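You operate a simulated robot arm through the tools that you are given. There is no shell and no other tool. Be economical: measure what you need, move in short steps, check, and stop when the job is done.

Carry out the task below with a simulated robot arm. There is one attempt and no reset: what you move stays moved.

Task
Press the measuring table's orange oil button 2 times, then move the table to blue, then yellow, and lock it.

The check looks at the end state, three seconds after you hand in, the way a careful person would. Anything else that was tipped, shoved, dropped, spilled or broken makes it a failure.

Robot
A 7-joint arm with a two-finger parallel gripper, fixed in place. Base frame: the origin is at the foot of the arm, x ahead of it, y to its left, z up. Lengths are in mm, angles in rad, forces in N, time in s.
Its first joint turns from -2.897 to 2.897 rad. Payload 4.4 kg.
Tool frame: the origin (TCP) lies between the finger pads and is the grasp point; the fingertips stand 23 mm ahead of it; z points along the fingers, y is the line along which they close. The gripper opens to 94 mm. The fingers are 38 mm wide and 10 mm thick; the gripper's body (54 by 96 mm) begins 39 mm behind the TCP.
Orientation is that of the tool frame in the base frame, as a unit quaternion [x, y, z, w]. With the fingers straight down and closing along the base's y, the tool's x points along the base's -x, its y along +y and its z along -z.

Tools
- The arm moves only by the tool arm_command. Its argument "series" is a list of rows, each an object (a shift or turn left out is 0, a gripper value left out holds the last) with "travel": the shift along the base's x, y, z in mm, a list of three; "rot": the turn, a rotation vector about the base's x, y, z in rad, a list of three; "gripper": the closure, from 0 (fully open) to 1 (shut). In form: [{"travel": [x, y, z], "rot": [ax, ay, az], "gripper": gripper}, ...]. A call has 1 to 12 rows; each row shifts and turns the commanded pose from where the row before left it. Rows are played at 5 a second. More than 50 mm and 0.15 rad between two rows, or a gripper value outside its range, and nothing of the call is played. Where a pose cannot be reached the arm comes as near as it can. A force on the tool above 60 N (or 10 N above the force at the start of the call, whichever is more), or a blocked arm, ends the call early, and 0.2 s more pass. The fingers move at their own pace (about 72 mm/s each) and stop on an object; they squeeze with about 35 N. The grip force told is the motor's: it shows also when the fingers shut on nothing. Time passes only in rows, and 0.2 s behind the last, so rows that do not move let the fingers close. It gives the time, the measured TCP pose, the force on the tool (base axes), the opening and the grip force at its end, in the units of the frame above (readings bear some noise).
- Cameras (640 x 400 px; columns grow to the right, rows downward): "scene" is fixed at [389.1, -498.9, 1454.7]; the picture's right is [0.96, -0.27, 0.00], its down [-0.08, -0.28, -0.96] and it looks along [0.26, 0.92, -0.29] (base axes); focal length 360 px, centre (320, 200). "wrist" rides on the gripper at [86, 16, -75] in the tool frame; the picture's right is [-0.18, 0.98, 0.00], its down [-0.58, -0.11, -0.81] and it looks along [-0.79, -0.15, 0.59] (tool axes); focal length 243 px, centre (320, 200). There is no depth. A picture from a camera that has moved, and an enlarged one, comes with that camera's place and axes in the base frame and with its lens. The place of the scene camera against the robot may be out by one fixed shift of up to 18 mm in any direction.
- capture(camera): a new picture of that camera. It takes no simulated time.
- enlarge(camera, box): a new picture of the part [left, top, right, bottom] of that camera's present view, enlarged. It takes no simulated time.
- close_job(): hands the job in; it is judged then, once.

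Work in short steps. Places have to be worked out from the pictures, the camera data and where the tool is seen: move nearer, look again, correct. Check each grasp and each placing, and mend what went wrong. You have 120 turns and 64 pictures in all, those below and enlarged ones among them. Open the gripper and draw the arm clear of the work before you hand the job in, unless the task says otherwise; then end with one line.

The tools are called as a command line: name --argument value ..., lists and objects as JSON in quotes. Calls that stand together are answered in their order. arm_command: Moves the arm, as the interface text tells. Its arguments: {"type":"object","properties":{"series":{"type":"array","items":{"type":"object","properties":{"travel":{"type":"array","items":{"type":"number"}},"rot":{"type":"array","items":{"type":"number"}},"gripper":{"type":"number"}}}}},"required":["series"]} The other tools are called the same way: capture (camera) takes a picture; enlarge (camera, box) takes an enlarged picture of a part of a camera's view; close_job () hands the job in.

At the start:

```text
t: 0.0
eef_pos: [475.2, 487.1, 1152.0]
tool_rot: [0.0, 1.0, 0.0, 0.0]
contact_force: [-0.8, 0.6, -0.7]
opening: 94.1
gripper_force: 0.0
```

scene: 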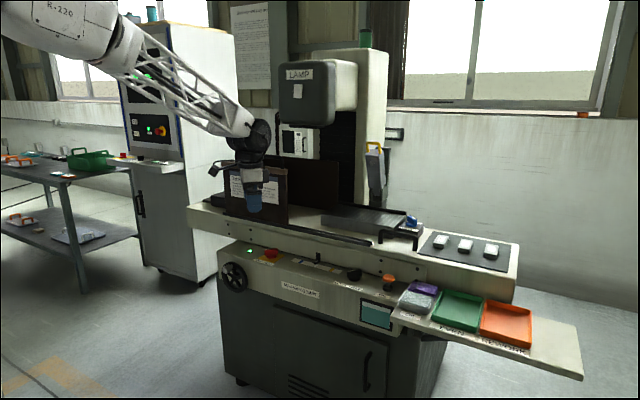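
wrist: 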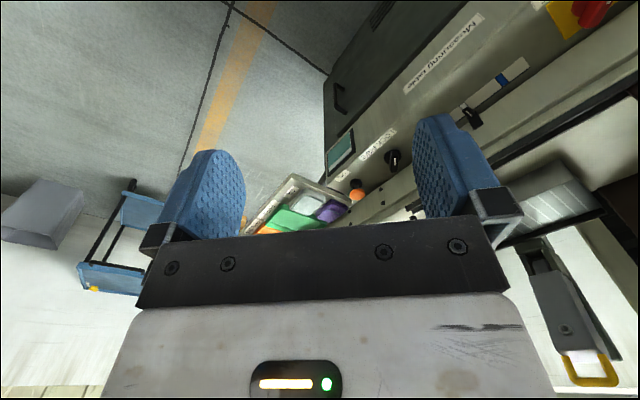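

I'll look closely at the machine's front panel and the table before moving.

enlarge --camera "scene" --box '[210, 230, 410, 355]'

enlarge --camera "scene" --box '[180, 160, 340, 260]'

enlarge --camera "scene" --box '[320, 200, 520, 325]'

```text
3.20 times, centred on (310, 292) of scene
camera zoom: at [389.1, -498.9, 1454.7], right [0.96, -0.27, 0.0], down [-0.08, -0.28, -0.96], along [0.26, 0.92, -0.29], focal length 1153 px, centre (352, -96)
```

zoom: 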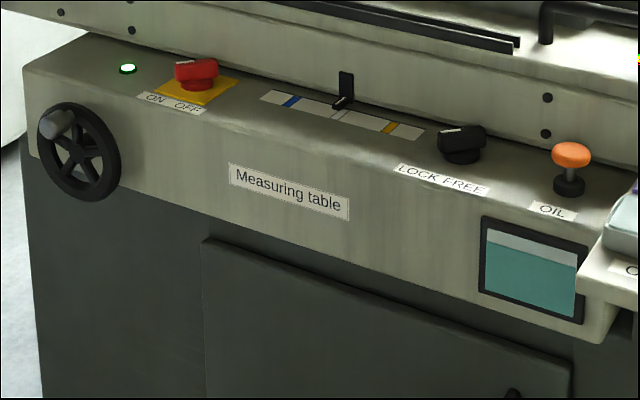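

```text
4.00 times, centred on (260, 210) of scene
camera zoom: at [389.1, -498.9, 1454.7], right [0.96, -0.27, 0.0], down [-0.08, -0.28, -0.96], along [0.26, 0.92, -0.29], focal length 1441 px, centre (560, 160)
```

zoom: 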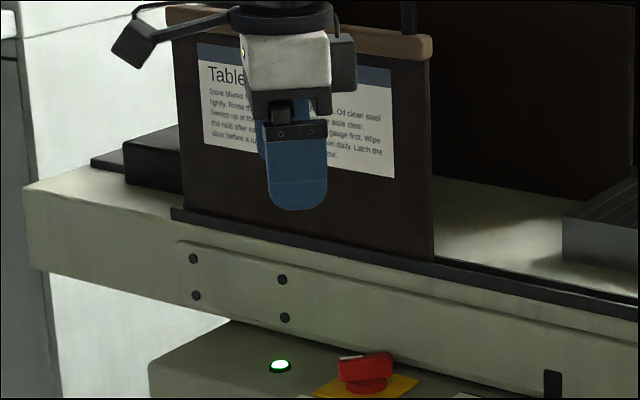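

```text
3.20 times, centred on (420, 262) of scene
camera zoom: at [389.1, -498.9, 1454.7], right [0.96, -0.27, 0.0], down [-0.08, -0.28, -0.96], along [0.26, 0.92, -0.29], focal length 1153 px, centre (0, 0)
```

zoom: 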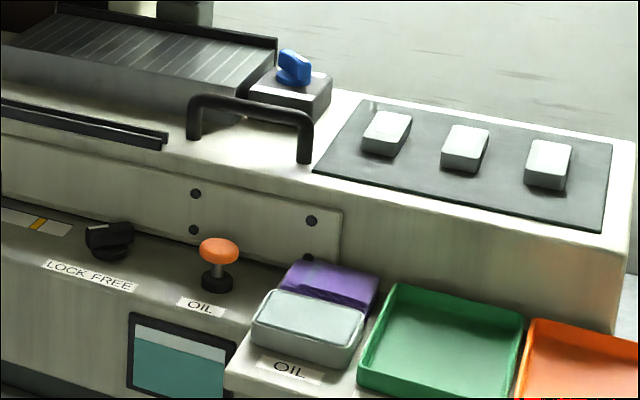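

Triangulating the two views puts the oil button near (919, 503, 832) and the OFF switch near (558, 822, 843), so the front runs at about -41°. I'll turn the tool 0.85 rad so the wrist camera faces the machine.

arm_command --series '[{"rot": [0, 0, 0.142], "gripper": 1}, {"rot": [0, 0, 0.142]}, {"rot": [0, 0, 0.142]}, {"rot": [0, 0, 0.142]}, {"rot": [0, 0, 0.142]}, {"rot": [0, 0, 0.14]}, {}]'

capture --camera "wrist"

```text
t: 1.6
eef_pos: [475.2, 487.8, 1150.9]
tool_rot: [-0.413, 0.911, 0.0, 0.0]
contact_force: [-0.2, -0.1, 0.3]
opening: 0.0
gripper_force: 35.1
```

```text
58 pictures are left
camera wrist: at [406.7, 433.1, 1226.1], right [-0.62, 0.79, 0.0], down [0.46, 0.37, 0.81], along [0.63, 0.5, -0.59], focal length 243 px, centre (320, 200)
```

wrist: 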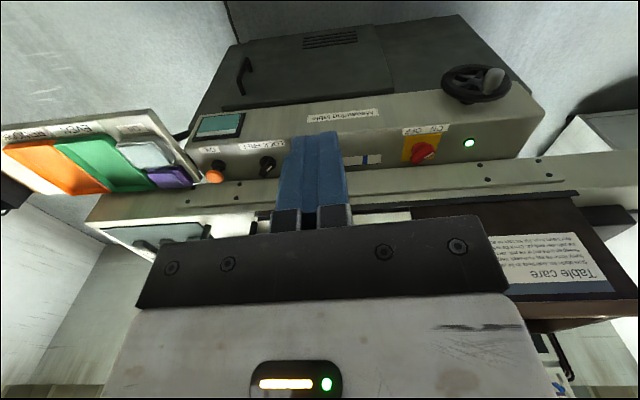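

The wrist view now faces the machine (upside down). I'll zoom in on the note and the panel.

enlarge --camera "wrist" --box '[500, 220, 620, 295]'

enlarge --camera "wrist" --box '[170, 100, 330, 200]'

enlarge --camera "wrist" --box '[320, 60, 520, 185]'

```text
5.33 times, centred on (560, 258) of wrist
camera zoom: at [406.7, 433.1, 1226.1], right [-0.62, 0.79, 0.0], down [0.46, 0.37, 0.81], along [0.63, 0.5, -0.59], focal length 1294 px, centre (-960, -107)
```

zoom: 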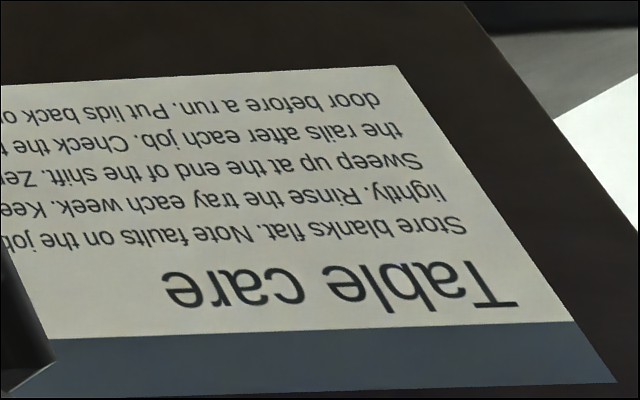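

```text
4.00 times, centred on (250, 150) of wrist
camera zoom: at [406.7, 433.1, 1226.1], right [-0.62, 0.79, 0.0], down [0.46, 0.37, 0.81], along [0.63, 0.5, -0.59], focal length 970 px, centre (600, 400)
```

zoom: 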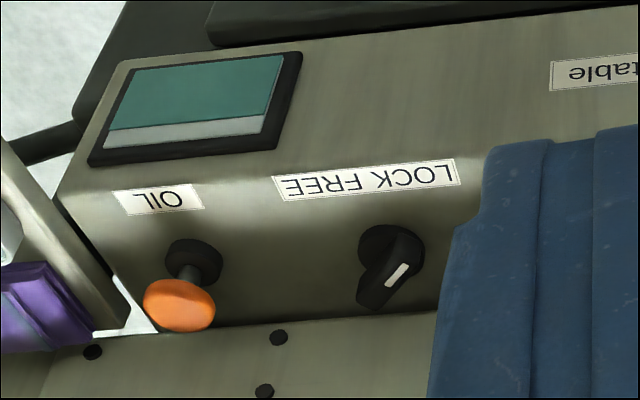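

```text
3.20 times, centred on (420, 122) of wrist
camera zoom: at [406.7, 433.1, 1226.1], right [-0.62, 0.79, 0.0], down [0.46, 0.37, 0.81], along [0.63, 0.5, -0.59], focal length 776 px, centre (0, 448)
```

zoom: 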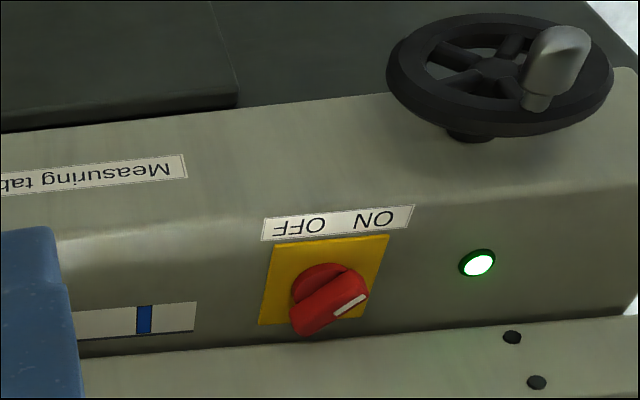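

The power and lamp are on, and the knob's white mark points at LOCK. The oil button is near (920, 506, 826). I'll move closer, tool still vertical, and look again.

arm_command --series '[{"travel": [45, -14, -20]}, {"travel": [45, -14, -20]}, {"travel": [45, -14, -20]}, {"travel": [45, -14, -20]}, {"travel": [45, -14, -20]}, {"travel": [45, -14, -20]}, {}]'

capture --camera "wrist"

capture --camera "scene"

```text
refused: row 1 steps farther than a row can; nothing moved
```

```text
54 pictures are left
camera wrist: at [406.7, 433.1, 1226.1], right [-0.62, 0.79, 0.0], down [0.46, 0.37, 0.81], along [0.63, 0.5, -0.59], focal length 243 px, centre (320, 200)
```

wrist: 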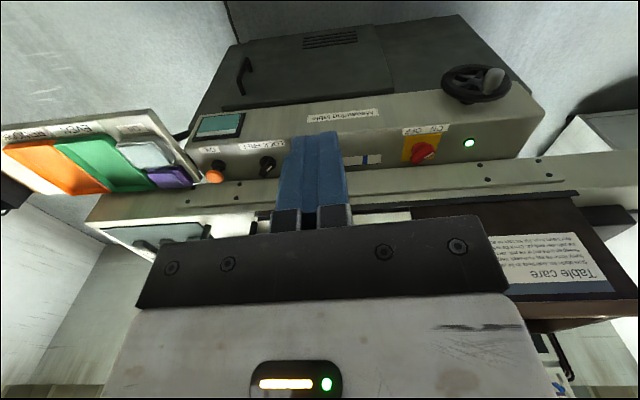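

```text
53 pictures are left
```

scene: 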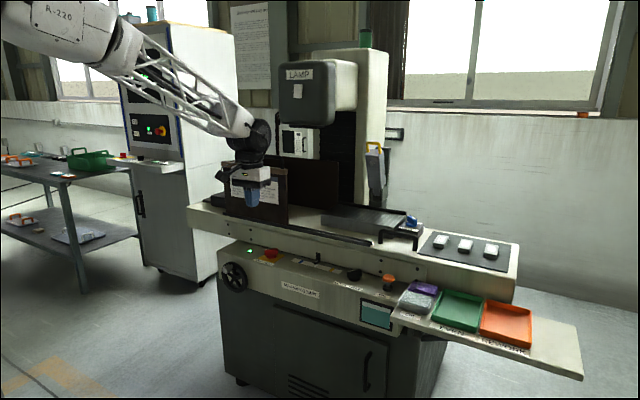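

The step was slightly over 50 mm and nothing moved, so I'll use smaller steps.

arm_command --series '[{"travel": [40, -12, -20]}, {"travel": [40, -12, -20]}, {"travel": [40, -12, -20]}, {"travel": [40, -12, -20]}, {"travel": [40, -12, -20]}, {"travel": [40, -12, -20]}, {"travel": [40, -12, -20]}, {}]'

```text
t: 3.4
eef_pos: [757.7, 403.4, 1009.8]
tool_rot: [-0.413, 0.911, 0.0, 0.0]
contact_force: [0.4, -0.7, 0.1]
opening: 0.0
gripper_force: 34.5
```

I'm there, so I'll check both views.

capture --camera "wrist"

capture --camera "scene"

enlarge --camera "scene" --box '[215, 150, 311, 210]'

```text
52 pictures are left
camera wrist: at [687.6, 349.6, 1083.5], right [-0.62, 0.79, 0.0], down [0.47, 0.37, 0.81], along [0.63, 0.5, -0.59], focal length 243 px, centre (320, 200)
```

wrist: 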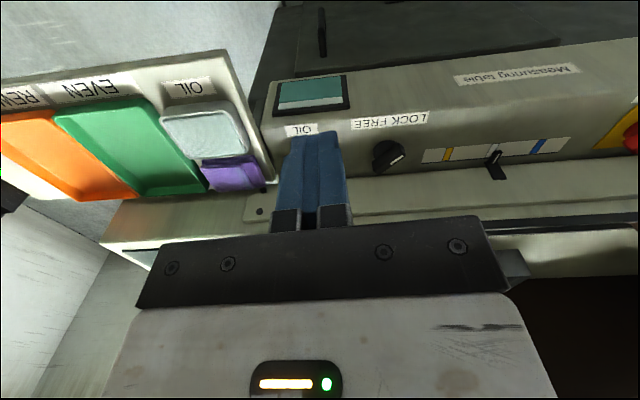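

```text
51 pictures are left
```

scene: 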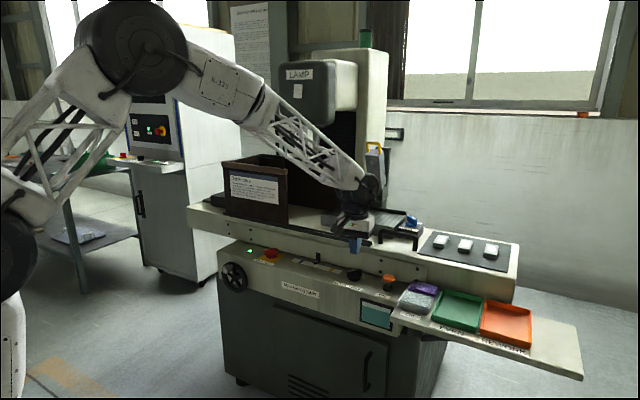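

```text
6.67 times, centred on (263, 180) of scene
camera zoom: at [389.1, -498.9, 1454.7], right [0.96, -0.27, 0.0], down [-0.08, -0.28, -0.96], along [0.26, 0.92, -0.29], focal length 2402 px, centre (700, 333)
```

zoom: 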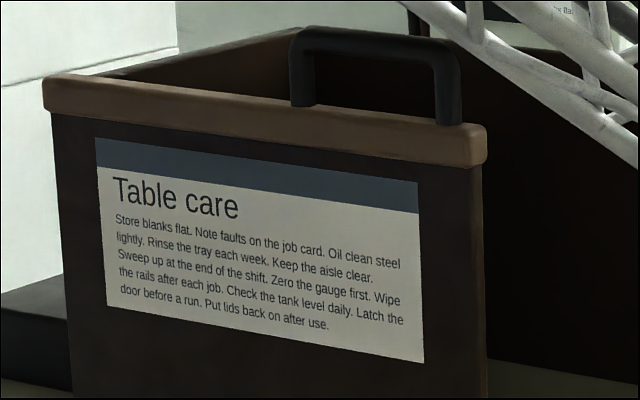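

The table-care note has nothing procedural for this job. I'll read the wall notice too, in case it explains operation, and zoom on the controls.

enlarge --camera "scene" --box '[225, 0, 305, 50]'

enlarge --camera "wrist" --box '[350, 90, 590, 240]'

```text
8.00 times, centred on (265, 25) of scene
camera zoom: at [389.1, -498.9, 1454.7], right [0.96, -0.27, 0.0], down [-0.08, -0.28, -0.96], along [0.26, 0.92, -0.29], focal length 2883 px, centre (760, 1600)
```

zoom: 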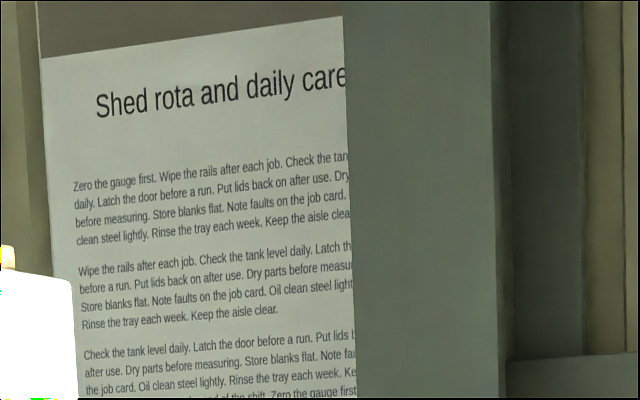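

```text
2.67 times, centred on (470, 165) of wrist
camera zoom: at [687.6, 349.6, 1083.5], right [-0.62, 0.79, 0.0], down [0.47, 0.37, 0.81], along [0.63, 0.5, -0.59], focal length 647 px, centre (-80, 293)
```

zoom: 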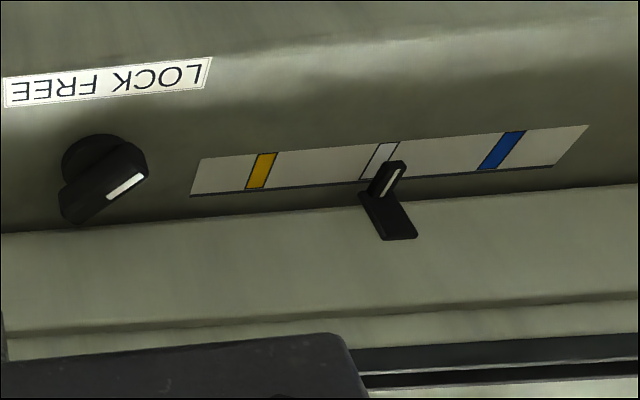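

The wall notice is filler too. The pointer sits at the white middle mark, with blue about 68 mm to the machine's left and yellow about 68 mm to its right. The knob is near (828, 600, 805). I'll shift aside so the fingers stop hiding the oil button.

arm_command --series '[{"travel": [-32, 32, 0]}, {"travel": [-32, 32, 0]}, {}]'

capture --camera "wrist"

```text
t: 4.2
eef_pos: [692.2, 466.3, 1009.6]
tool_rot: [-0.414, 0.91, -0.001, 0.0]
contact_force: [-0.7, 0.7, -0.5]
opening: 0.2
gripper_force: 35.6
```

```text
47 pictures are left
camera wrist: at [622.9, 413.4, 1084.2], right [-0.62, 0.79, 0.0], down [0.47, 0.37, 0.81], along [0.63, 0.5, -0.59], focal length 243 px, centre (320, 200)
```

wrist: 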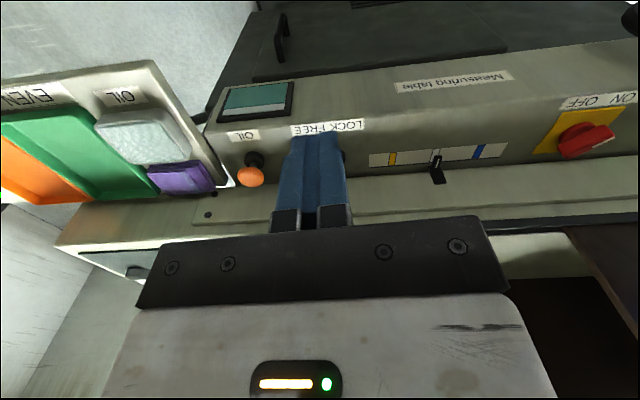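

The oil button head is at about (920, 506, 822), with the plate some 75 mm behind it. I'll move above it with the tool tilted 0.5 rad outward for reach.

arm_command --series '[{"travel": [38.7, 7.3, -13], "rot": [0.0625, -0.055, 0]}, {"travel": [38.7, 7.3, -13], "rot": [0.0625, -0.055, 0]}, {"travel": [38.7, 7.3, -13], "rot": [0.0625, -0.055, 0]}, {"travel": [38.7, 7.3, -13], "rot": [0.0625, -0.055, 0]}, {"travel": [38.7, 7.3, -13], "rot": [0.0625, -0.055, 0]}, {"travel": [38.7, 7.3, -13], "rot": [0.0625, -0.055, 0]}, {}, {}]'

capture --camera "wrist"

enlarge --camera "scene" --box '[320, 190, 480, 290]'

```text
t: 6.0
eef_pos: [924.2, 508.3, 931.2]
tool_rot: [-0.4, 0.883, 0.102, 0.225]
contact_force: [0.5, 0.8, -0.5]
opening: 0.2
gripper_force: 35.2
```

```text
46 pictures are left
camera wrist: at [839.3, 436.4, 954.5], right [-0.63, 0.77, 0.09], down [0.16, 0.02, 0.99], along [0.76, 0.64, -0.14], focal length 243 px, centre (320, 200)
```

wrist: 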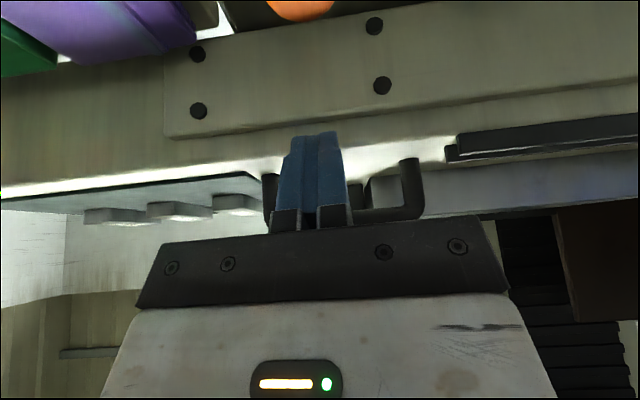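

```text
4.00 times, centred on (400, 240) of scene
camera zoom: at [389.1, -498.9, 1454.7], right [0.96, -0.27, 0.0], down [-0.08, -0.28, -0.96], along [0.26, 0.92, -0.29], focal length 1441 px, centre (0, 40)
```

zoom: 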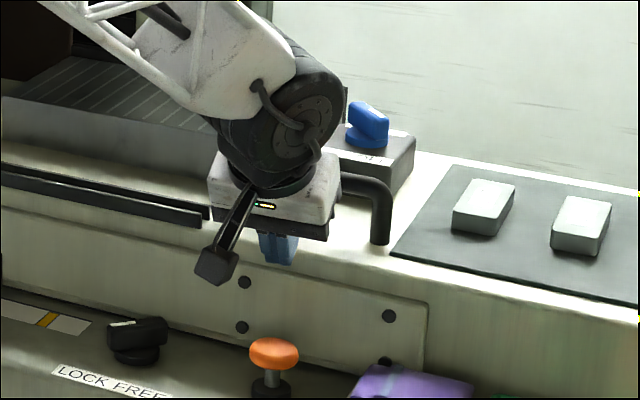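

The arm reached above the button, with the lateral error within about 3 mm. I'll descend gradually to find contact.

arm_command --series '[{"travel": [0, 0, -30]}, {"travel": [0, 0, -25]}, {}, {}]'

enlarge --camera "scene" --box '[340, 215, 436, 275]'

```text
t: 7.0
eef_pos: [923.9, 510.0, 877.9]
tool_rot: [-0.4, 0.883, 0.101, 0.225]
contact_force: [-0.6, 0.0, -0.3]
opening: 0.0
gripper_force: 35.1
```

```text
6.67 times, centred on (388, 245) of scene
camera zoom: at [389.1, -498.9, 1454.7], right [0.96, -0.27, 0.0], down [-0.08, -0.28, -0.96], along [0.26, 0.92, -0.29], focal length 2402 px, centre (-133, -100)
```

zoom: 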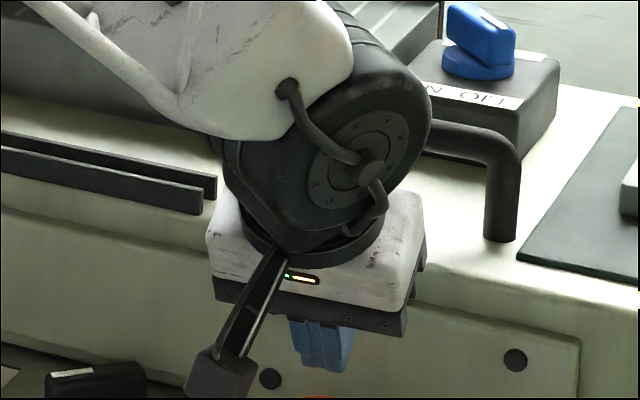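

The fingertip is straight above the orange head. I'll go down in small steps and watch the force.

arm_command --series '[{"travel": [0, 0, -8]}, {"travel": [0, 0, -6]}, {}, {"travel": [0, 0, -4]}, {}]'

enlarge --camera "scene" --box '[340, 240, 436, 300]'

```text
t: 8.2
eef_pos: [922.8, 509.9, 861.0]
tool_rot: [-0.4, 0.882, 0.102, 0.225]
contact_force: [0.5, 0.2, -1.0]
opening: 0.0
gripper_force: 34.9
```

```text
6.67 times, centred on (388, 270) of scene
camera zoom: at [389.1, -498.9, 1454.7], right [0.96, -0.27, 0.0], down [-0.08, -0.28, -0.96], along [0.26, 0.92, -0.29], focal length 2402 px, centre (-133, -267)
```

zoom: 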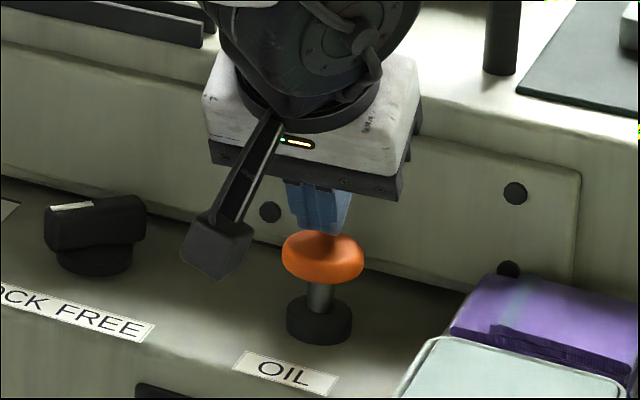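

The tip is about 5 mm above the head. I'll press slowly.

arm_command --series '[{"travel": [0, 0, -4]}, {"travel": [0, 0, -4]}, {"travel": [0, 0, -4]}, {}]'

```text
t: 9.2
eef_pos: [924.0, 511.2, 849.0]
tool_rot: [-0.399, 0.883, 0.102, 0.226]
contact_force: [2.4, -1.2, 5.9]
opening: 0.3
gripper_force: 34.7
```

Contact at 5.9 N. I'll look to see how far it is pressed.

enlarge --camera "scene" --box '[340, 240, 436, 300]'

```text
6.67 times, centred on (388, 270) of scene
camera zoom: at [389.1, -498.9, 1454.7], right [0.96, -0.27, 0.0], down [-0.08, -0.28, -0.96], along [0.26, 0.92, -0.29], focal length 2402 px, centre (-133, -267)
```

zoom: 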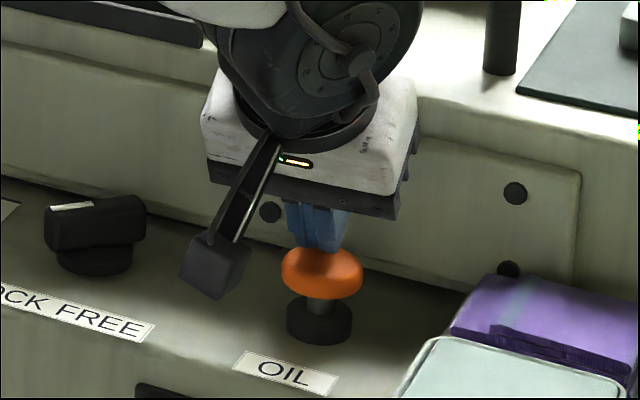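

The head has moved down about 8 mm. I'll push on to the bottom stop in small steps.

arm_command --series '[{"travel": [0, 0, -3]}, {"travel": [0, 0, -3]}, {}]'

```text
t: 10.0
eef_pos: [924.2, 510.8, 842.8]
tool_rot: [-0.401, 0.882, 0.102, 0.225]
contact_force: [-1.5, 2.9, 8.5]
opening: 0.1
gripper_force: 35.2
```

Still springy at 8.5 N, so I'll push further.

arm_command --series '[{"travel": [0, 0, -3]}, {"travel": [0, 0, -3]}, {}]'

enlarge --camera "scene" --box '[340, 240, 436, 300]'

```text
t: 10.8
eef_pos: [924.3, 512.8, 840.3]
tool_rot: [-0.399, 0.882, 0.102, 0.228]
contact_force: [-7.4, -8.6, 47.2]
opening: 0.1
gripper_force: 35.1
```

```text
6.67 times, centred on (388, 270) of scene
camera zoom: at [389.1, -498.9, 1454.7], right [0.96, -0.27, 0.0], down [-0.08, -0.28, -0.96], along [0.26, 0.92, -0.29], focal length 2402 px, centre (-133, -267)
```

zoom: 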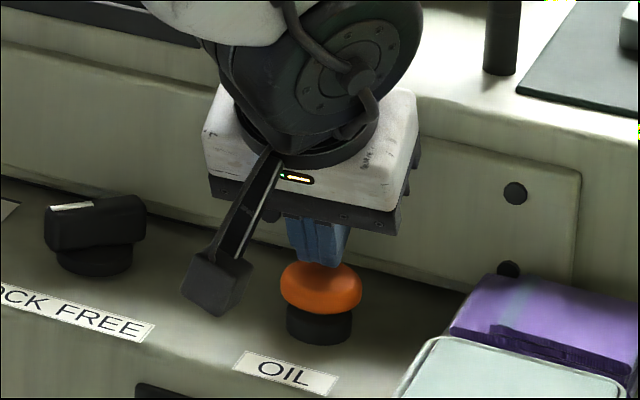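

It bottomed out at z≈840 with 47 N. I'll release fully and look.

arm_command --series '[{"travel": [0, 0, 10]}, {"travel": [0, 0, 12]}, {"travel": [0, 0, 8]}, {}, {}]'

enlarge --camera "scene" --box '[340, 240, 436, 300]'

```text
t: 12.0
eef_pos: [925.1, 511.9, 866.6]
tool_rot: [-0.401, 0.882, 0.102, 0.225]
contact_force: [0.6, 0.4, 0.2]
opening: 0.0
gripper_force: 34.8
```

```text
6.67 times, centred on (388, 270) of scene
camera zoom: at [389.1, -498.9, 1454.7], right [0.96, -0.27, 0.0], down [-0.08, -0.28, -0.96], along [0.26, 0.92, -0.29], focal length 2402 px, centre (-133, -267)
```

zoom: 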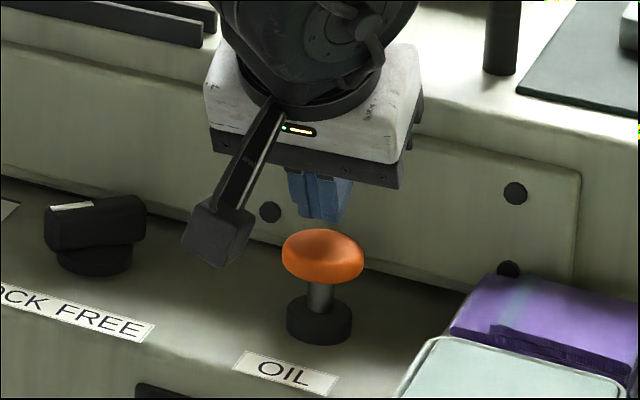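

The button sprang back and the tip is clear. Now the second press, down to the same bottom.

arm_command --series '[{"travel": [-1, -1, -10]}, {"travel": [0, 0, -8]}, {"travel": [0, 0, -5]}, {"travel": [0, 0, -4]}, {"travel": [0, 0, -2]}, {}]'

```text
t: 13.4
eef_pos: [924.1, 511.9, 841.6]
tool_rot: [-0.399, 0.882, 0.102, 0.227]
contact_force: [-0.2, -8.2, 29.7]
opening: 0.0
gripper_force: 35.0
```

The second press reached the bottom stop (30 N). I'll release and raise well clear.

arm_command --series '[{"travel": [0, 0, 15]}, {"travel": [0, 0, 20]}, {"travel": [0, 0, 30]}, {"travel": [0, 0, 20]}, {}]'

enlarge --camera "scene" --box '[310, 230, 406, 290]'

```text
t: 14.6
eef_pos: [923.2, 511.1, 923.9]
tool_rot: [-0.401, 0.882, 0.102, 0.225]
contact_force: [0.5, -0.1, -1.1]
opening: 0.3
gripper_force: 35.6
```

```text
6.67 times, centred on (358, 260) of scene
camera zoom: at [389.1, -498.9, 1454.7], right [0.96, -0.27, 0.0], down [-0.08, -0.28, -0.96], along [0.26, 0.92, -0.29], focal length 2402 px, centre (67, -200)
```

zoom: 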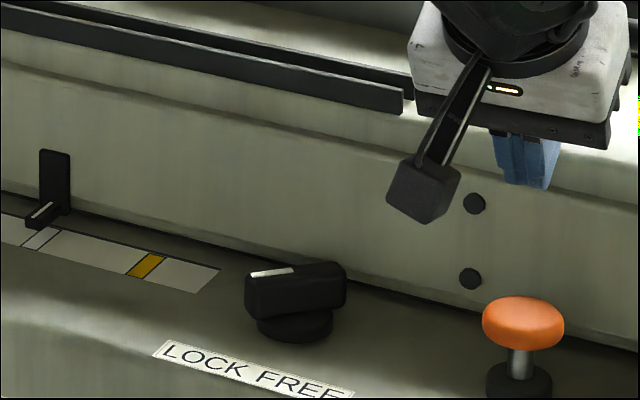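

Both presses are done. The knob bar points roughly along base x, its mark toward LOCK, centred near (828, 598, 806). I'll retreat, make the tool vertical and bring the yaw back so the fingers close along y, then look.

arm_command --series '[{"travel": [-40, 4, 19], "rot": [-0.0938, 0.0825, 0]}, {"travel": [-40, 4, 19], "rot": [-0.0938, 0.0825, 0]}, {"travel": [-40, 4, 19], "rot": [-0.0938, 0.0825, 0]}, {"travel": [-40, 4, 19], "rot": [-0.0938, 0.0825, 0]}, {"travel": [-10, 4, 0], "rot": [0, 0, -0.142]}, {"travel": [-10, 4, 0], "rot": [0, 0, -0.142]}, {"travel": [-10, 4, 0], "rot": [0, 0, -0.142]}, {"travel": [-10, 4, 0], "rot": [0, 0, -0.142]}, {"travel": [-10, 4, 0], "rot": [0, 0, -0.142]}, {"travel": [-10, 4, 0], "rot": [0, 0, -0.14]}, {}]'

capture --camera "wrist"

```text
t: 17.0
eef_pos: [702.0, 550.2, 999.0]
tool_rot: [0.0, 1.0, 0.0, 0.0]
contact_force: [0.2, 0.2, 0.0]
opening: 0.0
gripper_force: 34.9
```

```text
38 pictures are left
camera wrist: at [616.2, 566.5, 1072.7], right [0.18, 0.98, 0.0], down [0.58, -0.11, 0.81], along [0.79, -0.15, -0.59], focal length 243 px, centre (320, 200)
```

wrist: 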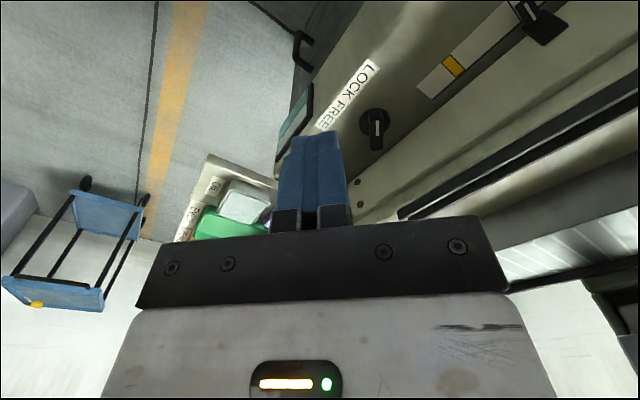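

enlarge --camera "wrist" --box '[310, 50, 470, 150]'

```text
4.00 times, centred on (390, 100) of wrist
camera zoom: at [616.2, 566.5, 1072.7], right [0.18, 0.98, 0.0], down [0.58, -0.11, 0.81], along [0.79, -0.15, -0.59], focal length 970 px, centre (40, 600)
```

zoom: 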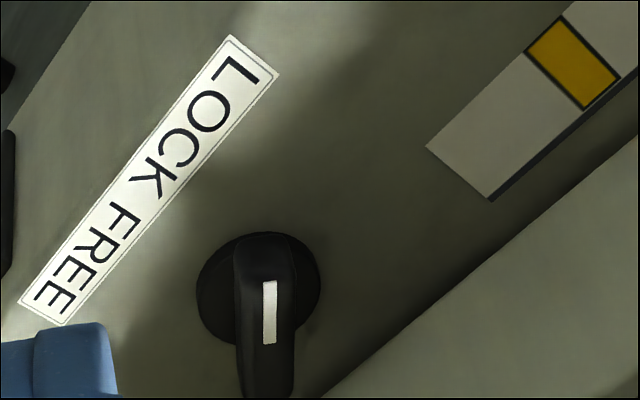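

The bar lies along base x with the mark toward LOCK, so FREE is a +90° turn about z. The knob axis is near (828, 600). I'll open the fingers to about 45 mm, move above it with a light tilt of 0.25 rad, and check.

arm_command --series '[{"travel": [30.5, 12.5, -20], "rot": [0, -0.0625, 0], "gripper": 0.52}, {"travel": [30.5, 12.5, -20], "rot": [0, -0.0625, 0]}, {"travel": [30.5, 12.5, -20], "rot": [0, -0.0625, 0]}, {"travel": [30.5, 12.5, -20], "rot": [0, -0.0625, 0]}, {"travel": [0, 0, -30]}, {}, {}]'

capture --camera "wrist"

enlarge --camera "scene" --box '[290, 220, 418, 300]'

```text
t: 18.6
eef_pos: [824.0, 601.0, 890.5]
tool_rot: [0.001, 0.992, 0.0, 0.124]
contact_force: [-1.0, 0.0, 0.4]
opening: 45.1
gripper_force: 0.1
```

```text
36 pictures are left
camera wrist: at [721.7, 616.6, 940.7], right [0.18, 0.98, 0.05], down [0.36, -0.11, 0.93], along [0.91, -0.15, -0.38], focal length 243 px, centre (320, 200)
```

wrist: 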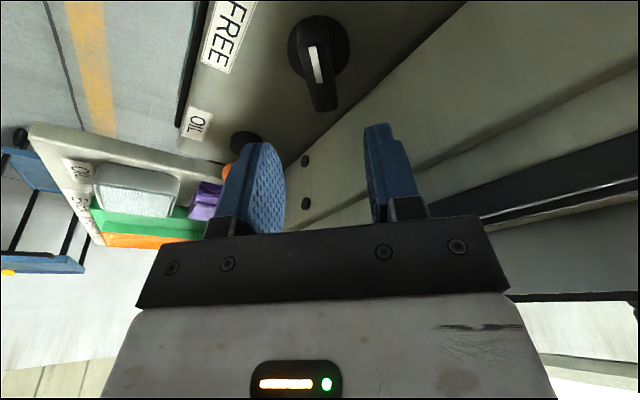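

```text
5.00 times, centred on (354, 260) of scene
camera zoom: at [389.1, -498.9, 1454.7], right [0.96, -0.27, 0.0], down [-0.08, -0.28, -0.96], along [0.26, 0.92, -0.29], focal length 1802 px, centre (150, -100)
```

zoom: 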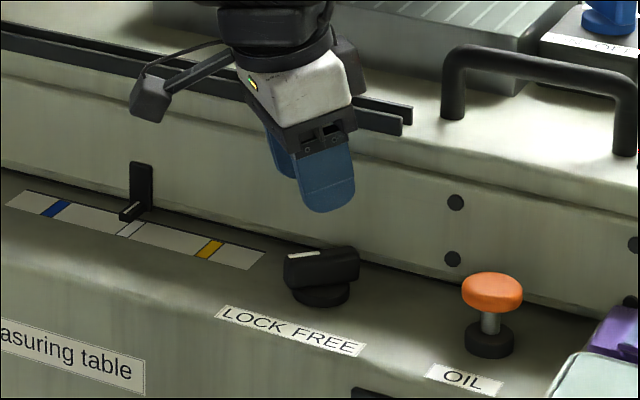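

The tool is centred over the bar, with the axis near (824, 602). I'll lower around the bar.

arm_command --series '[{"travel": [-1, 0.5, -20]}, {"travel": [-1, 0.5, -20]}, {"travel": [0, 0, -10]}, {"travel": [0, 0, -5]}, {}]'

enlarge --camera "scene" --box '[306, 230, 402, 290]'

enlarge --camera "wrist" --box '[220, 0, 460, 150]'

```text
t: 19.8
eef_pos: [822.6, 600.2, 833.5]
tool_rot: [0.0, 0.992, 0.0, 0.125]
contact_force: [-0.2, -0.5, 0.6]
opening: 45.2
gripper_force: 0.1
```

```text
6.67 times, centred on (354, 260) of scene
camera zoom: at [389.1, -498.9, 1454.7], right [0.96, -0.27, 0.0], down [-0.08, -0.28, -0.96], along [0.26, 0.92, -0.29], focal length 2402 px, centre (93, -200)
```

zoom: 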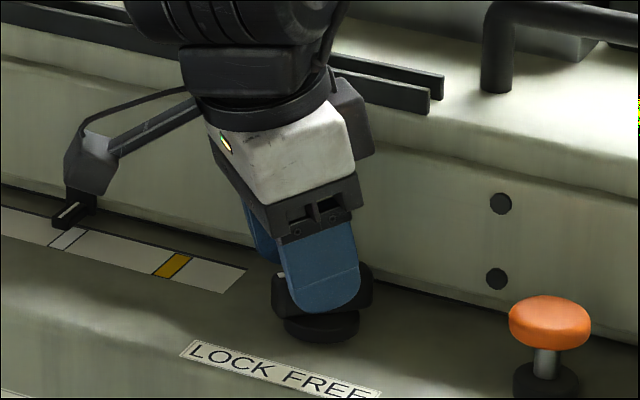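

```text
2.67 times, centred on (340, 75) of wrist
camera zoom: at [720.1, 616.8, 884.5], right [0.18, 0.98, 0.05], down [0.36, -0.11, 0.93], along [0.91, -0.15, -0.38], focal length 647 px, centre (267, 533)
```

zoom: 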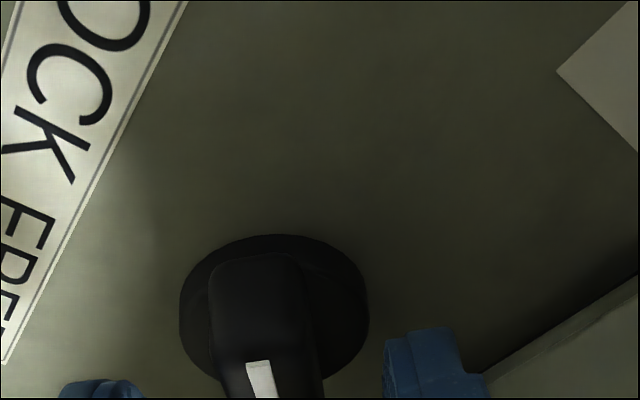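

The fingers straddle the bar. I'll close on it.

arm_command --series '[{"gripper": 1}, {}, {}]'

```text
t: 20.6
eef_pos: [822.9, 601.7, 833.3]
tool_rot: [-0.001, 0.992, 0.001, 0.124]
contact_force: [9.6, 38.1, -10.7]
opening: 18.0
gripper_force: 45.0
```

It's gripped at 18 mm, but with 38 N of side load toward +y. I'll ease the arm +y to relax it.

arm_command --series '[{"travel": [0, 1.5, 0]}, {}]'

```text
t: 21.2
eef_pos: [821.6, 601.7, 833.1]
tool_rot: [0.0, 0.992, 0.001, 0.124]
contact_force: [-17.4, 12.9, 4.3]
opening: 18.2
gripper_force: 45.5
```

Much lower load. I'll start turning the knob counter-clockwise (+z) in small steps.

arm_command --series '[{"travel": [0, 0.5, 0], "rot": [0, 0, 0.1]}, {"rot": [0, 0, 0.1]}, {"rot": [0, 0, 0.1]}, {}]'

```text
t: 22.1
eef_pos: [825.5, 599.8, 833.5]
tool_rot: [-0.146, 0.982, 0.017, 0.122]
contact_force: [-4.9, -12.7, 7.5]
opening: 17.7
gripper_force: 44.6
stopped in row 4: the force on the tool passed its limit (the readings are from after the stop); the commanded pose is now the measured one
```

The turn reached about 0.3 rad and the load is low again. I'll continue in smaller steps.

arm_command --series '[{"rot": [0, 0, 0.08]}, {"rot": [0, 0, 0.08]}, {"rot": [0, 0, 0.08]}, {}]'

enlarge --camera "scene" --box '[306, 230, 402, 290]'

```text
t: 23.0
eef_pos: [826.0, 595.2, 833.3]
tool_rot: [-0.26, 0.958, 0.03, 0.119]
contact_force: [-0.9, -15.5, 6.4]
opening: 17.8
gripper_force: 45.1
stopped in row 4: the force on the tool passed its limit (the readings are from after the stop); the commanded pose is now the measured one
```

```text
6.67 times, centred on (354, 260) of scene
camera zoom: at [389.1, -498.9, 1454.7], right [0.96, -0.27, 0.0], down [-0.08, -0.28, -0.96], along [0.26, 0.92, -0.29], focal length 2402 px, centre (93, -200)
```

zoom: 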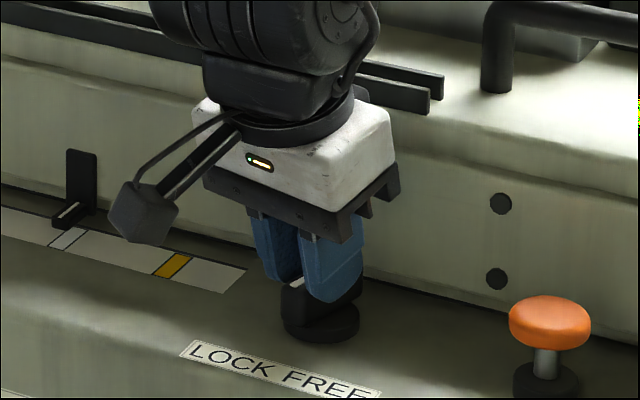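

About 0.53 rad turned so far. The TCP orbits the axis (about (833, 602)), so I'll add a small matching shift to each step.

arm_command --series '[{"travel": [0.5, -0.3, 0], "rot": [0, 0, 0.08]}, {"travel": [0.5, -0.3, 0], "rot": [0, 0, 0.08]}, {"travel": [0.5, -0.3, 0], "rot": [0, 0, 0.08]}, {"travel": [0.5, -0.3, 0], "rot": [0, 0, 0.08]}, {}]'

```text
t: 24.2
eef_pos: [828.1, 594.4, 833.2]
tool_rot: [-0.41, 0.904, 0.049, 0.113]
contact_force: [-6.5, -41.2, 15.3]
opening: 18.0
gripper_force: 44.8
```

The side load is -41 N in y, so I'll ease the arm -y and continue.

arm_command --series '[{"travel": [0, -2, 0]}, {"travel": [0, -0.5, 0], "rot": [0, 0, 0.08]}, {"travel": [0.5, -0.3, 0], "rot": [0, 0, 0.08]}, {"travel": [0.5, -0.3, 0], "rot": [0, 0, 0.08]}, {}]'

```text
t: 25.3
eef_pos: [829.8, 593.7, 834.1]
tool_rot: [-0.515, 0.848, 0.063, 0.107]
contact_force: [15.5, 0.6, -10.0]
opening: 17.9
gripper_force: 44.8
stopped in row 5: the force on the tool passed its limit (the readings are from after the stop); the commanded pose is now the measured one
```

Now at 1.09 rad. I'll continue toward 1.57.

arm_command --series '[{"travel": [1, 0, 0], "rot": [0, 0, 0.08]}, {"travel": [0.7, -0.2, 0], "rot": [0, 0, 0.08]}, {"travel": [0.7, 0, 0], "rot": [0, 0, 0.08]}, {}]'

enlarge --camera "scene" --box '[306, 230, 402, 290]'

```text
t: 26.3
eef_pos: [831.8, 591.4, 833.3]
tool_rot: [-0.612, 0.781, 0.075, 0.098]
contact_force: [15.0, -13.8, -3.4]
opening: 17.8
gripper_force: 44.9
```

```text
6.67 times, centred on (354, 260) of scene
camera zoom: at [389.1, -498.9, 1454.7], right [0.96, -0.27, 0.0], down [-0.08, -0.28, -0.96], along [0.26, 0.92, -0.29], focal length 2402 px, centre (93, -200)
```

zoom: 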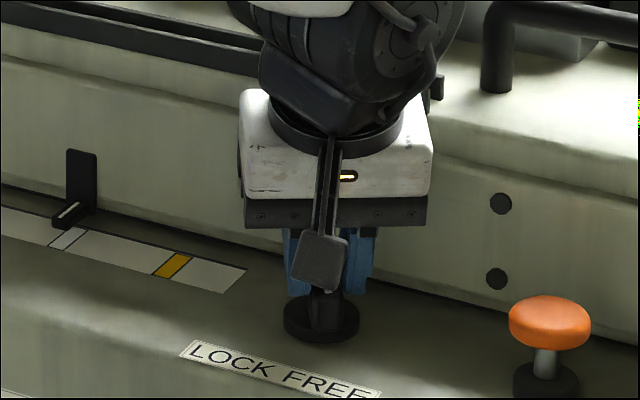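

The knob follows at 1.33 rad. I'll finish the turn.

arm_command --series '[{"travel": [1.2, -0.5, 0], "rot": [0, 0, 0.08]}, {"travel": [1, 0, 0], "rot": [0, 0, 0.08]}, {"travel": [0.5, 0, 0], "rot": [0, 0, 0.08]}, {}]'

```text
t: 27.3
eef_pos: [835.0, 592.1, 832.6]
tool_rot: [-0.7, 0.703, 0.085, 0.089]
contact_force: [17.8, -16.3, -1.3]
opening: 18.1
gripper_force: 45.1
```

That is 1.567 rad. I'll nudge a little further to feel for a stop, then open and look.

arm_command --series '[{"travel": [1, 0, 0], "rot": [0, 0, 0.05]}, {"rot": [0, 0, 0.04]}, {}]'

arm_command --series '[{"gripper": 0.5}, {}, {"travel": [0, 0, 20]}, {"travel": [0, -15, 40]}, {"travel": [0, -30, 30]}, {}]'

capture --camera "wrist"

enlarge --camera "scene" --box '[290, 220, 418, 300]'

```text
t: 28.1
eef_pos: [835.5, 593.4, 833.7]
tool_rot: [0.732, -0.67, -0.09, -0.085]
contact_force: [16.5, -4.9, -10.6]
opening: 20.0
gripper_force: 44.8
```

```text
t: 29.5
eef_pos: [837.0, 547.1, 924.2]
tool_rot: [0.732, -0.67, -0.091, -0.084]
contact_force: [-0.9, 0.3, -0.6]
opening: 47.2
gripper_force: 0.1
```

```text
30 pictures are left
camera wrist: at [828.5, 444.5, 974.0], right [-0.99, 0.09, 0.04], down [0.07, 0.37, 0.92], along [0.07, 0.92, -0.38], focal length 243 px, centre (320, 200)
```

wrist: 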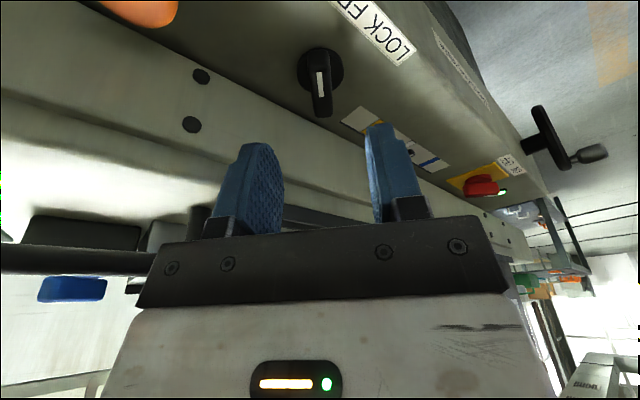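

```text
5.00 times, centred on (354, 260) of scene
camera zoom: at [389.1, -498.9, 1454.7], right [0.96, -0.27, 0.0], down [-0.08, -0.28, -0.96], along [0.26, 0.92, -0.29], focal length 1802 px, centre (150, -100)
```

zoom: 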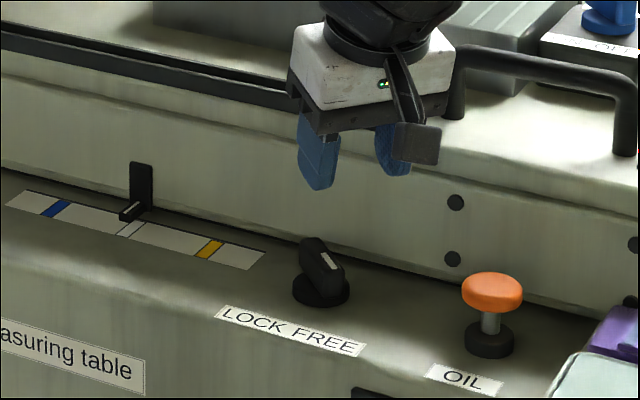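

The knob stopped at 90°: the white mark points to FREE, and the fingers slipped against a stop beyond that. The table handle lies about 1160 mm out, while the pointer bracket on the table front is nearer, around (725, 740, 797). I'll swing there and inspect it.

arm_command --series '[{"travel": [-21, 10.4, 8], "rot": [0, 0, -0.125], "gripper": 1}, {"travel": [-21, 10.4, 0], "rot": [0, 0, -0.125]}, {"travel": [-21, 10.4, 0], "rot": [0, 0, -0.125]}, {"travel": [-21, 10.4, 0], "rot": [0, 0, -0.125]}, {"travel": [-21, 10.4, 0], "rot": [0, 0, -0.125]}, {"travel": [-21, 10.4, 0], "rot": [0, 0, -0.125]}, {"travel": [-21, 10.4, 0], "rot": [0, 0, -0.125]}, {}]'

capture --camera "wrist"

```text
t: 31.3
eef_pos: [687.7, 618.0, 930.7]
tool_rot: [-0.379, 0.917, 0.045, 0.115]
contact_force: [-0.1, 0.3, -0.1]
opening: 0.0
gripper_force: 34.8
```

```text
28 pictures are left
camera wrist: at [603.8, 559.3, 981.6], right [-0.57, 0.82, 0.04], down [0.33, 0.18, 0.92], along [0.75, 0.54, -0.38], focal length 243 px, centre (320, 200)
```

wrist: 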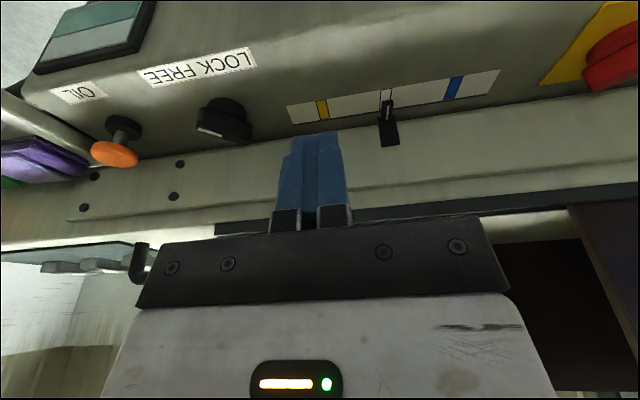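

enlarge --camera "wrist" --box '[300, 60, 460, 160]'

```text
4.00 times, centred on (380, 110) of wrist
camera zoom: at [603.8, 559.3, 981.6], right [-0.57, 0.82, 0.04], down [0.33, 0.18, 0.92], along [0.75, 0.54, -0.38], focal length 970 px, centre (80, 560)
```

zoom: 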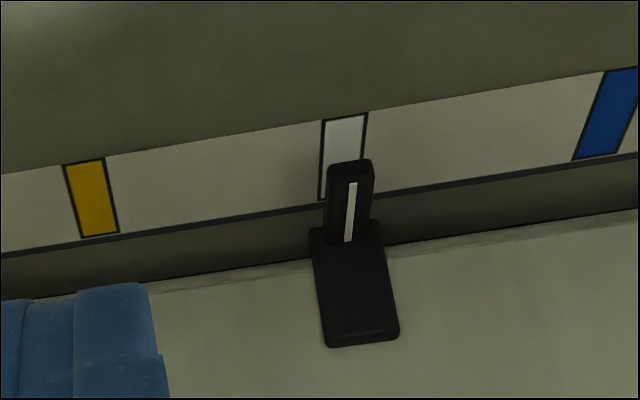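

The pin tip triangulates to (718, 733, 797). It is about 28 mm long and 12 mm wide, on a strip fixed to the table front. I'll straddle this pin with the fingers to shift the free table both ways, hovering above it first.

arm_command --series '[{"travel": [10, 39, 0], "gripper": 0.57}, {"travel": [10, 39, 0]}, {"travel": [10, 39, 0]}, {"travel": [0, 0, -40]}, {"travel": [0, 0, -20]}, {}]'

enlarge --camera "scene" --box '[270, 210, 366, 270]'

enlarge --camera "wrist" --box '[200, 0, 440, 150]'

```text
t: 32.7
eef_pos: [720.2, 738.8, 872.5]
tool_rot: [-0.379, 0.917, 0.045, 0.114]
contact_force: [-0.7, -0.7, -0.2]
opening: 40.6
gripper_force: 0.0
```

```text
6.67 times, centred on (318, 240) of scene
camera zoom: at [389.1, -498.9, 1454.7], right [0.96, -0.27, 0.0], down [-0.08, -0.28, -0.96], along [0.26, 0.92, -0.29], focal length 2402 px, centre (333, -67)
```

zoom: 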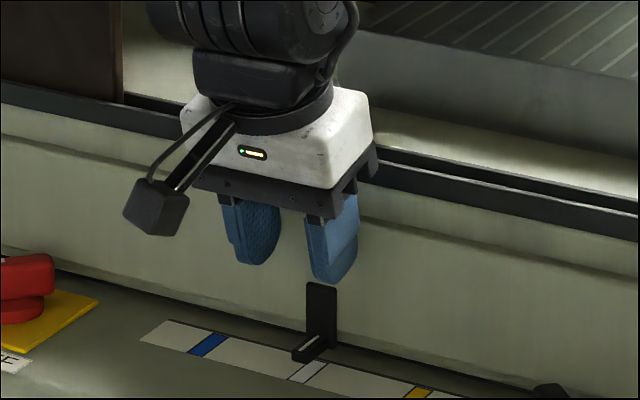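

```text
2.67 times, centred on (320, 75) of wrist
camera zoom: at [635.3, 678.2, 922.8], right [-0.57, 0.82, 0.04], down [0.33, 0.18, 0.92], along [0.75, 0.54, -0.38], focal length 647 px, centre (320, 533)
```

zoom: 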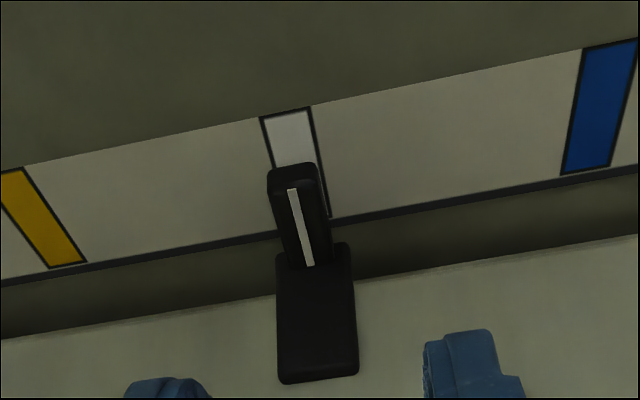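

The fingers are aligned either side of the pin. I'll trim slightly and descend around it.

arm_command --series '[{"travel": [-1.5, -3.5, -20]}, {"travel": [0, 0, -16]}, {"travel": [0, 0, -8]}, {"travel": [0, 0, -4]}, {}]'

enlarge --camera "scene" --box '[270, 210, 366, 270]'

```text
t: 33.9
eef_pos: [717.1, 734.5, 823.6]
tool_rot: [-0.38, 0.917, 0.046, 0.115]
contact_force: [0.5, -0.1, -0.5]
opening: 40.3
gripper_force: 0.1
```

```text
6.67 times, centred on (318, 240) of scene
camera zoom: at [389.1, -498.9, 1454.7], right [0.96, -0.27, 0.0], down [-0.08, -0.28, -0.96], along [0.26, 0.92, -0.29], focal length 2402 px, centre (333, -67)
```

zoom: 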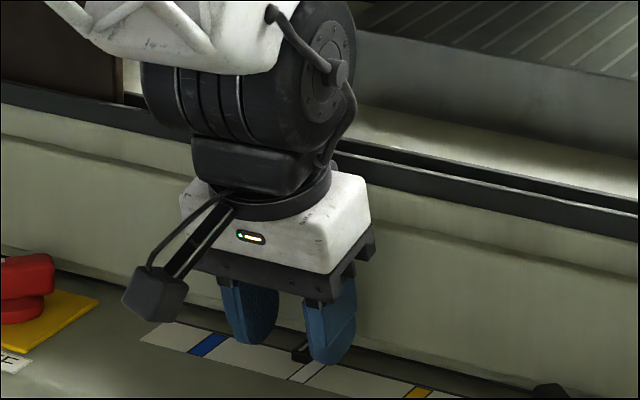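

The fingers straddle the pin. I'll go 4 mm lower for overlap, then close gently on it.

arm_command --series '[{"travel": [0, 0, -2]}, {"travel": [0, 0, -2]}, {}, {"gripper": 0.8}, {"gripper": 0.9}, {}]'

enlarge --camera "wrist" --box '[200, 0, 440, 150]'

```text
t: 35.3
eef_pos: [717.0, 734.5, 818.5]
tool_rot: [-0.38, 0.917, 0.046, 0.115]
contact_force: [0.5, 0.1, -0.2]
opening: 9.5
gripper_force: 0.1
```

```text
2.67 times, centred on (320, 75) of wrist
camera zoom: at [633.0, 673.5, 870.2], right [-0.57, 0.82, 0.04], down [0.33, 0.18, 0.92], along [0.75, 0.54, -0.38], focal length 647 px, centre (320, 533)
```

zoom: 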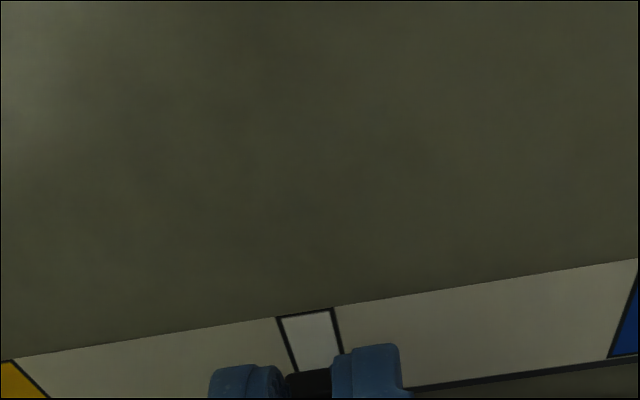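

The pin is seen between the fingers at a 9.5 mm opening. I'll close fully to test whether it is really held.

arm_command --series '[{"gripper": 1}, {}]'

```text
t: 35.9
eef_pos: [716.0, 735.4, 818.8]
tool_rot: [-0.379, 0.917, 0.046, 0.114]
contact_force: [-1.1, -0.1, 0.3]
opening: 0.1
gripper_force: 35.0
```

The fingers shut on nothing, so I'll check where the pin is relative to them.

enlarge --camera "wrist" --box '[240, 80, 400, 180]'

enlarge --camera "scene" --box '[286, 240, 350, 280]'

```text
4.00 times, centred on (320, 130) of wrist
camera zoom: at [633.0, 673.5, 870.2], right [-0.57, 0.82, 0.04], down [0.33, 0.18, 0.92], along [0.75, 0.54, -0.38], focal length 970 px, centre (320, 480)
```

zoom: 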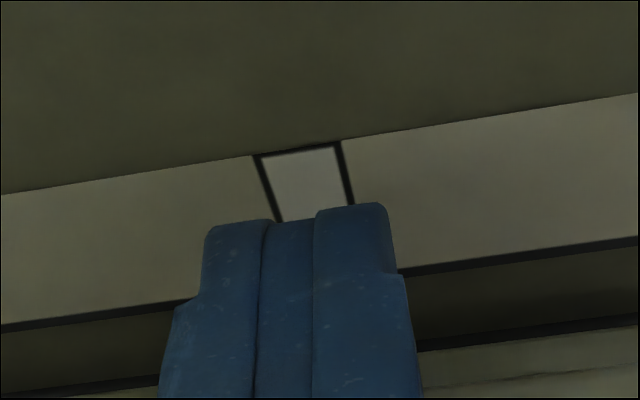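

```text
10.00 times, centred on (318, 260) of scene
camera zoom: at [389.1, -498.9, 1454.7], right [0.96, -0.27, 0.0], down [-0.08, -0.28, -0.96], along [0.26, 0.92, -0.29], focal length 3603 px, centre (340, -400)
```

zoom: 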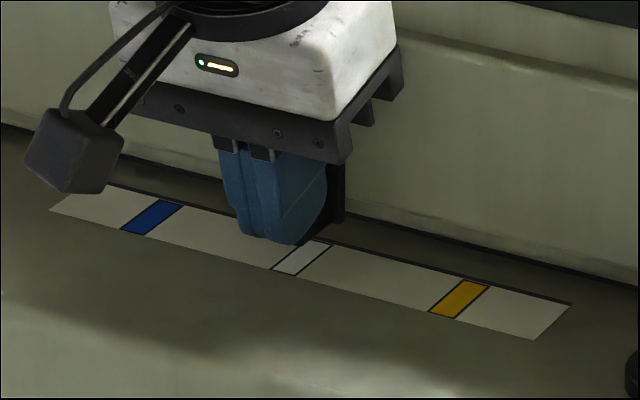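

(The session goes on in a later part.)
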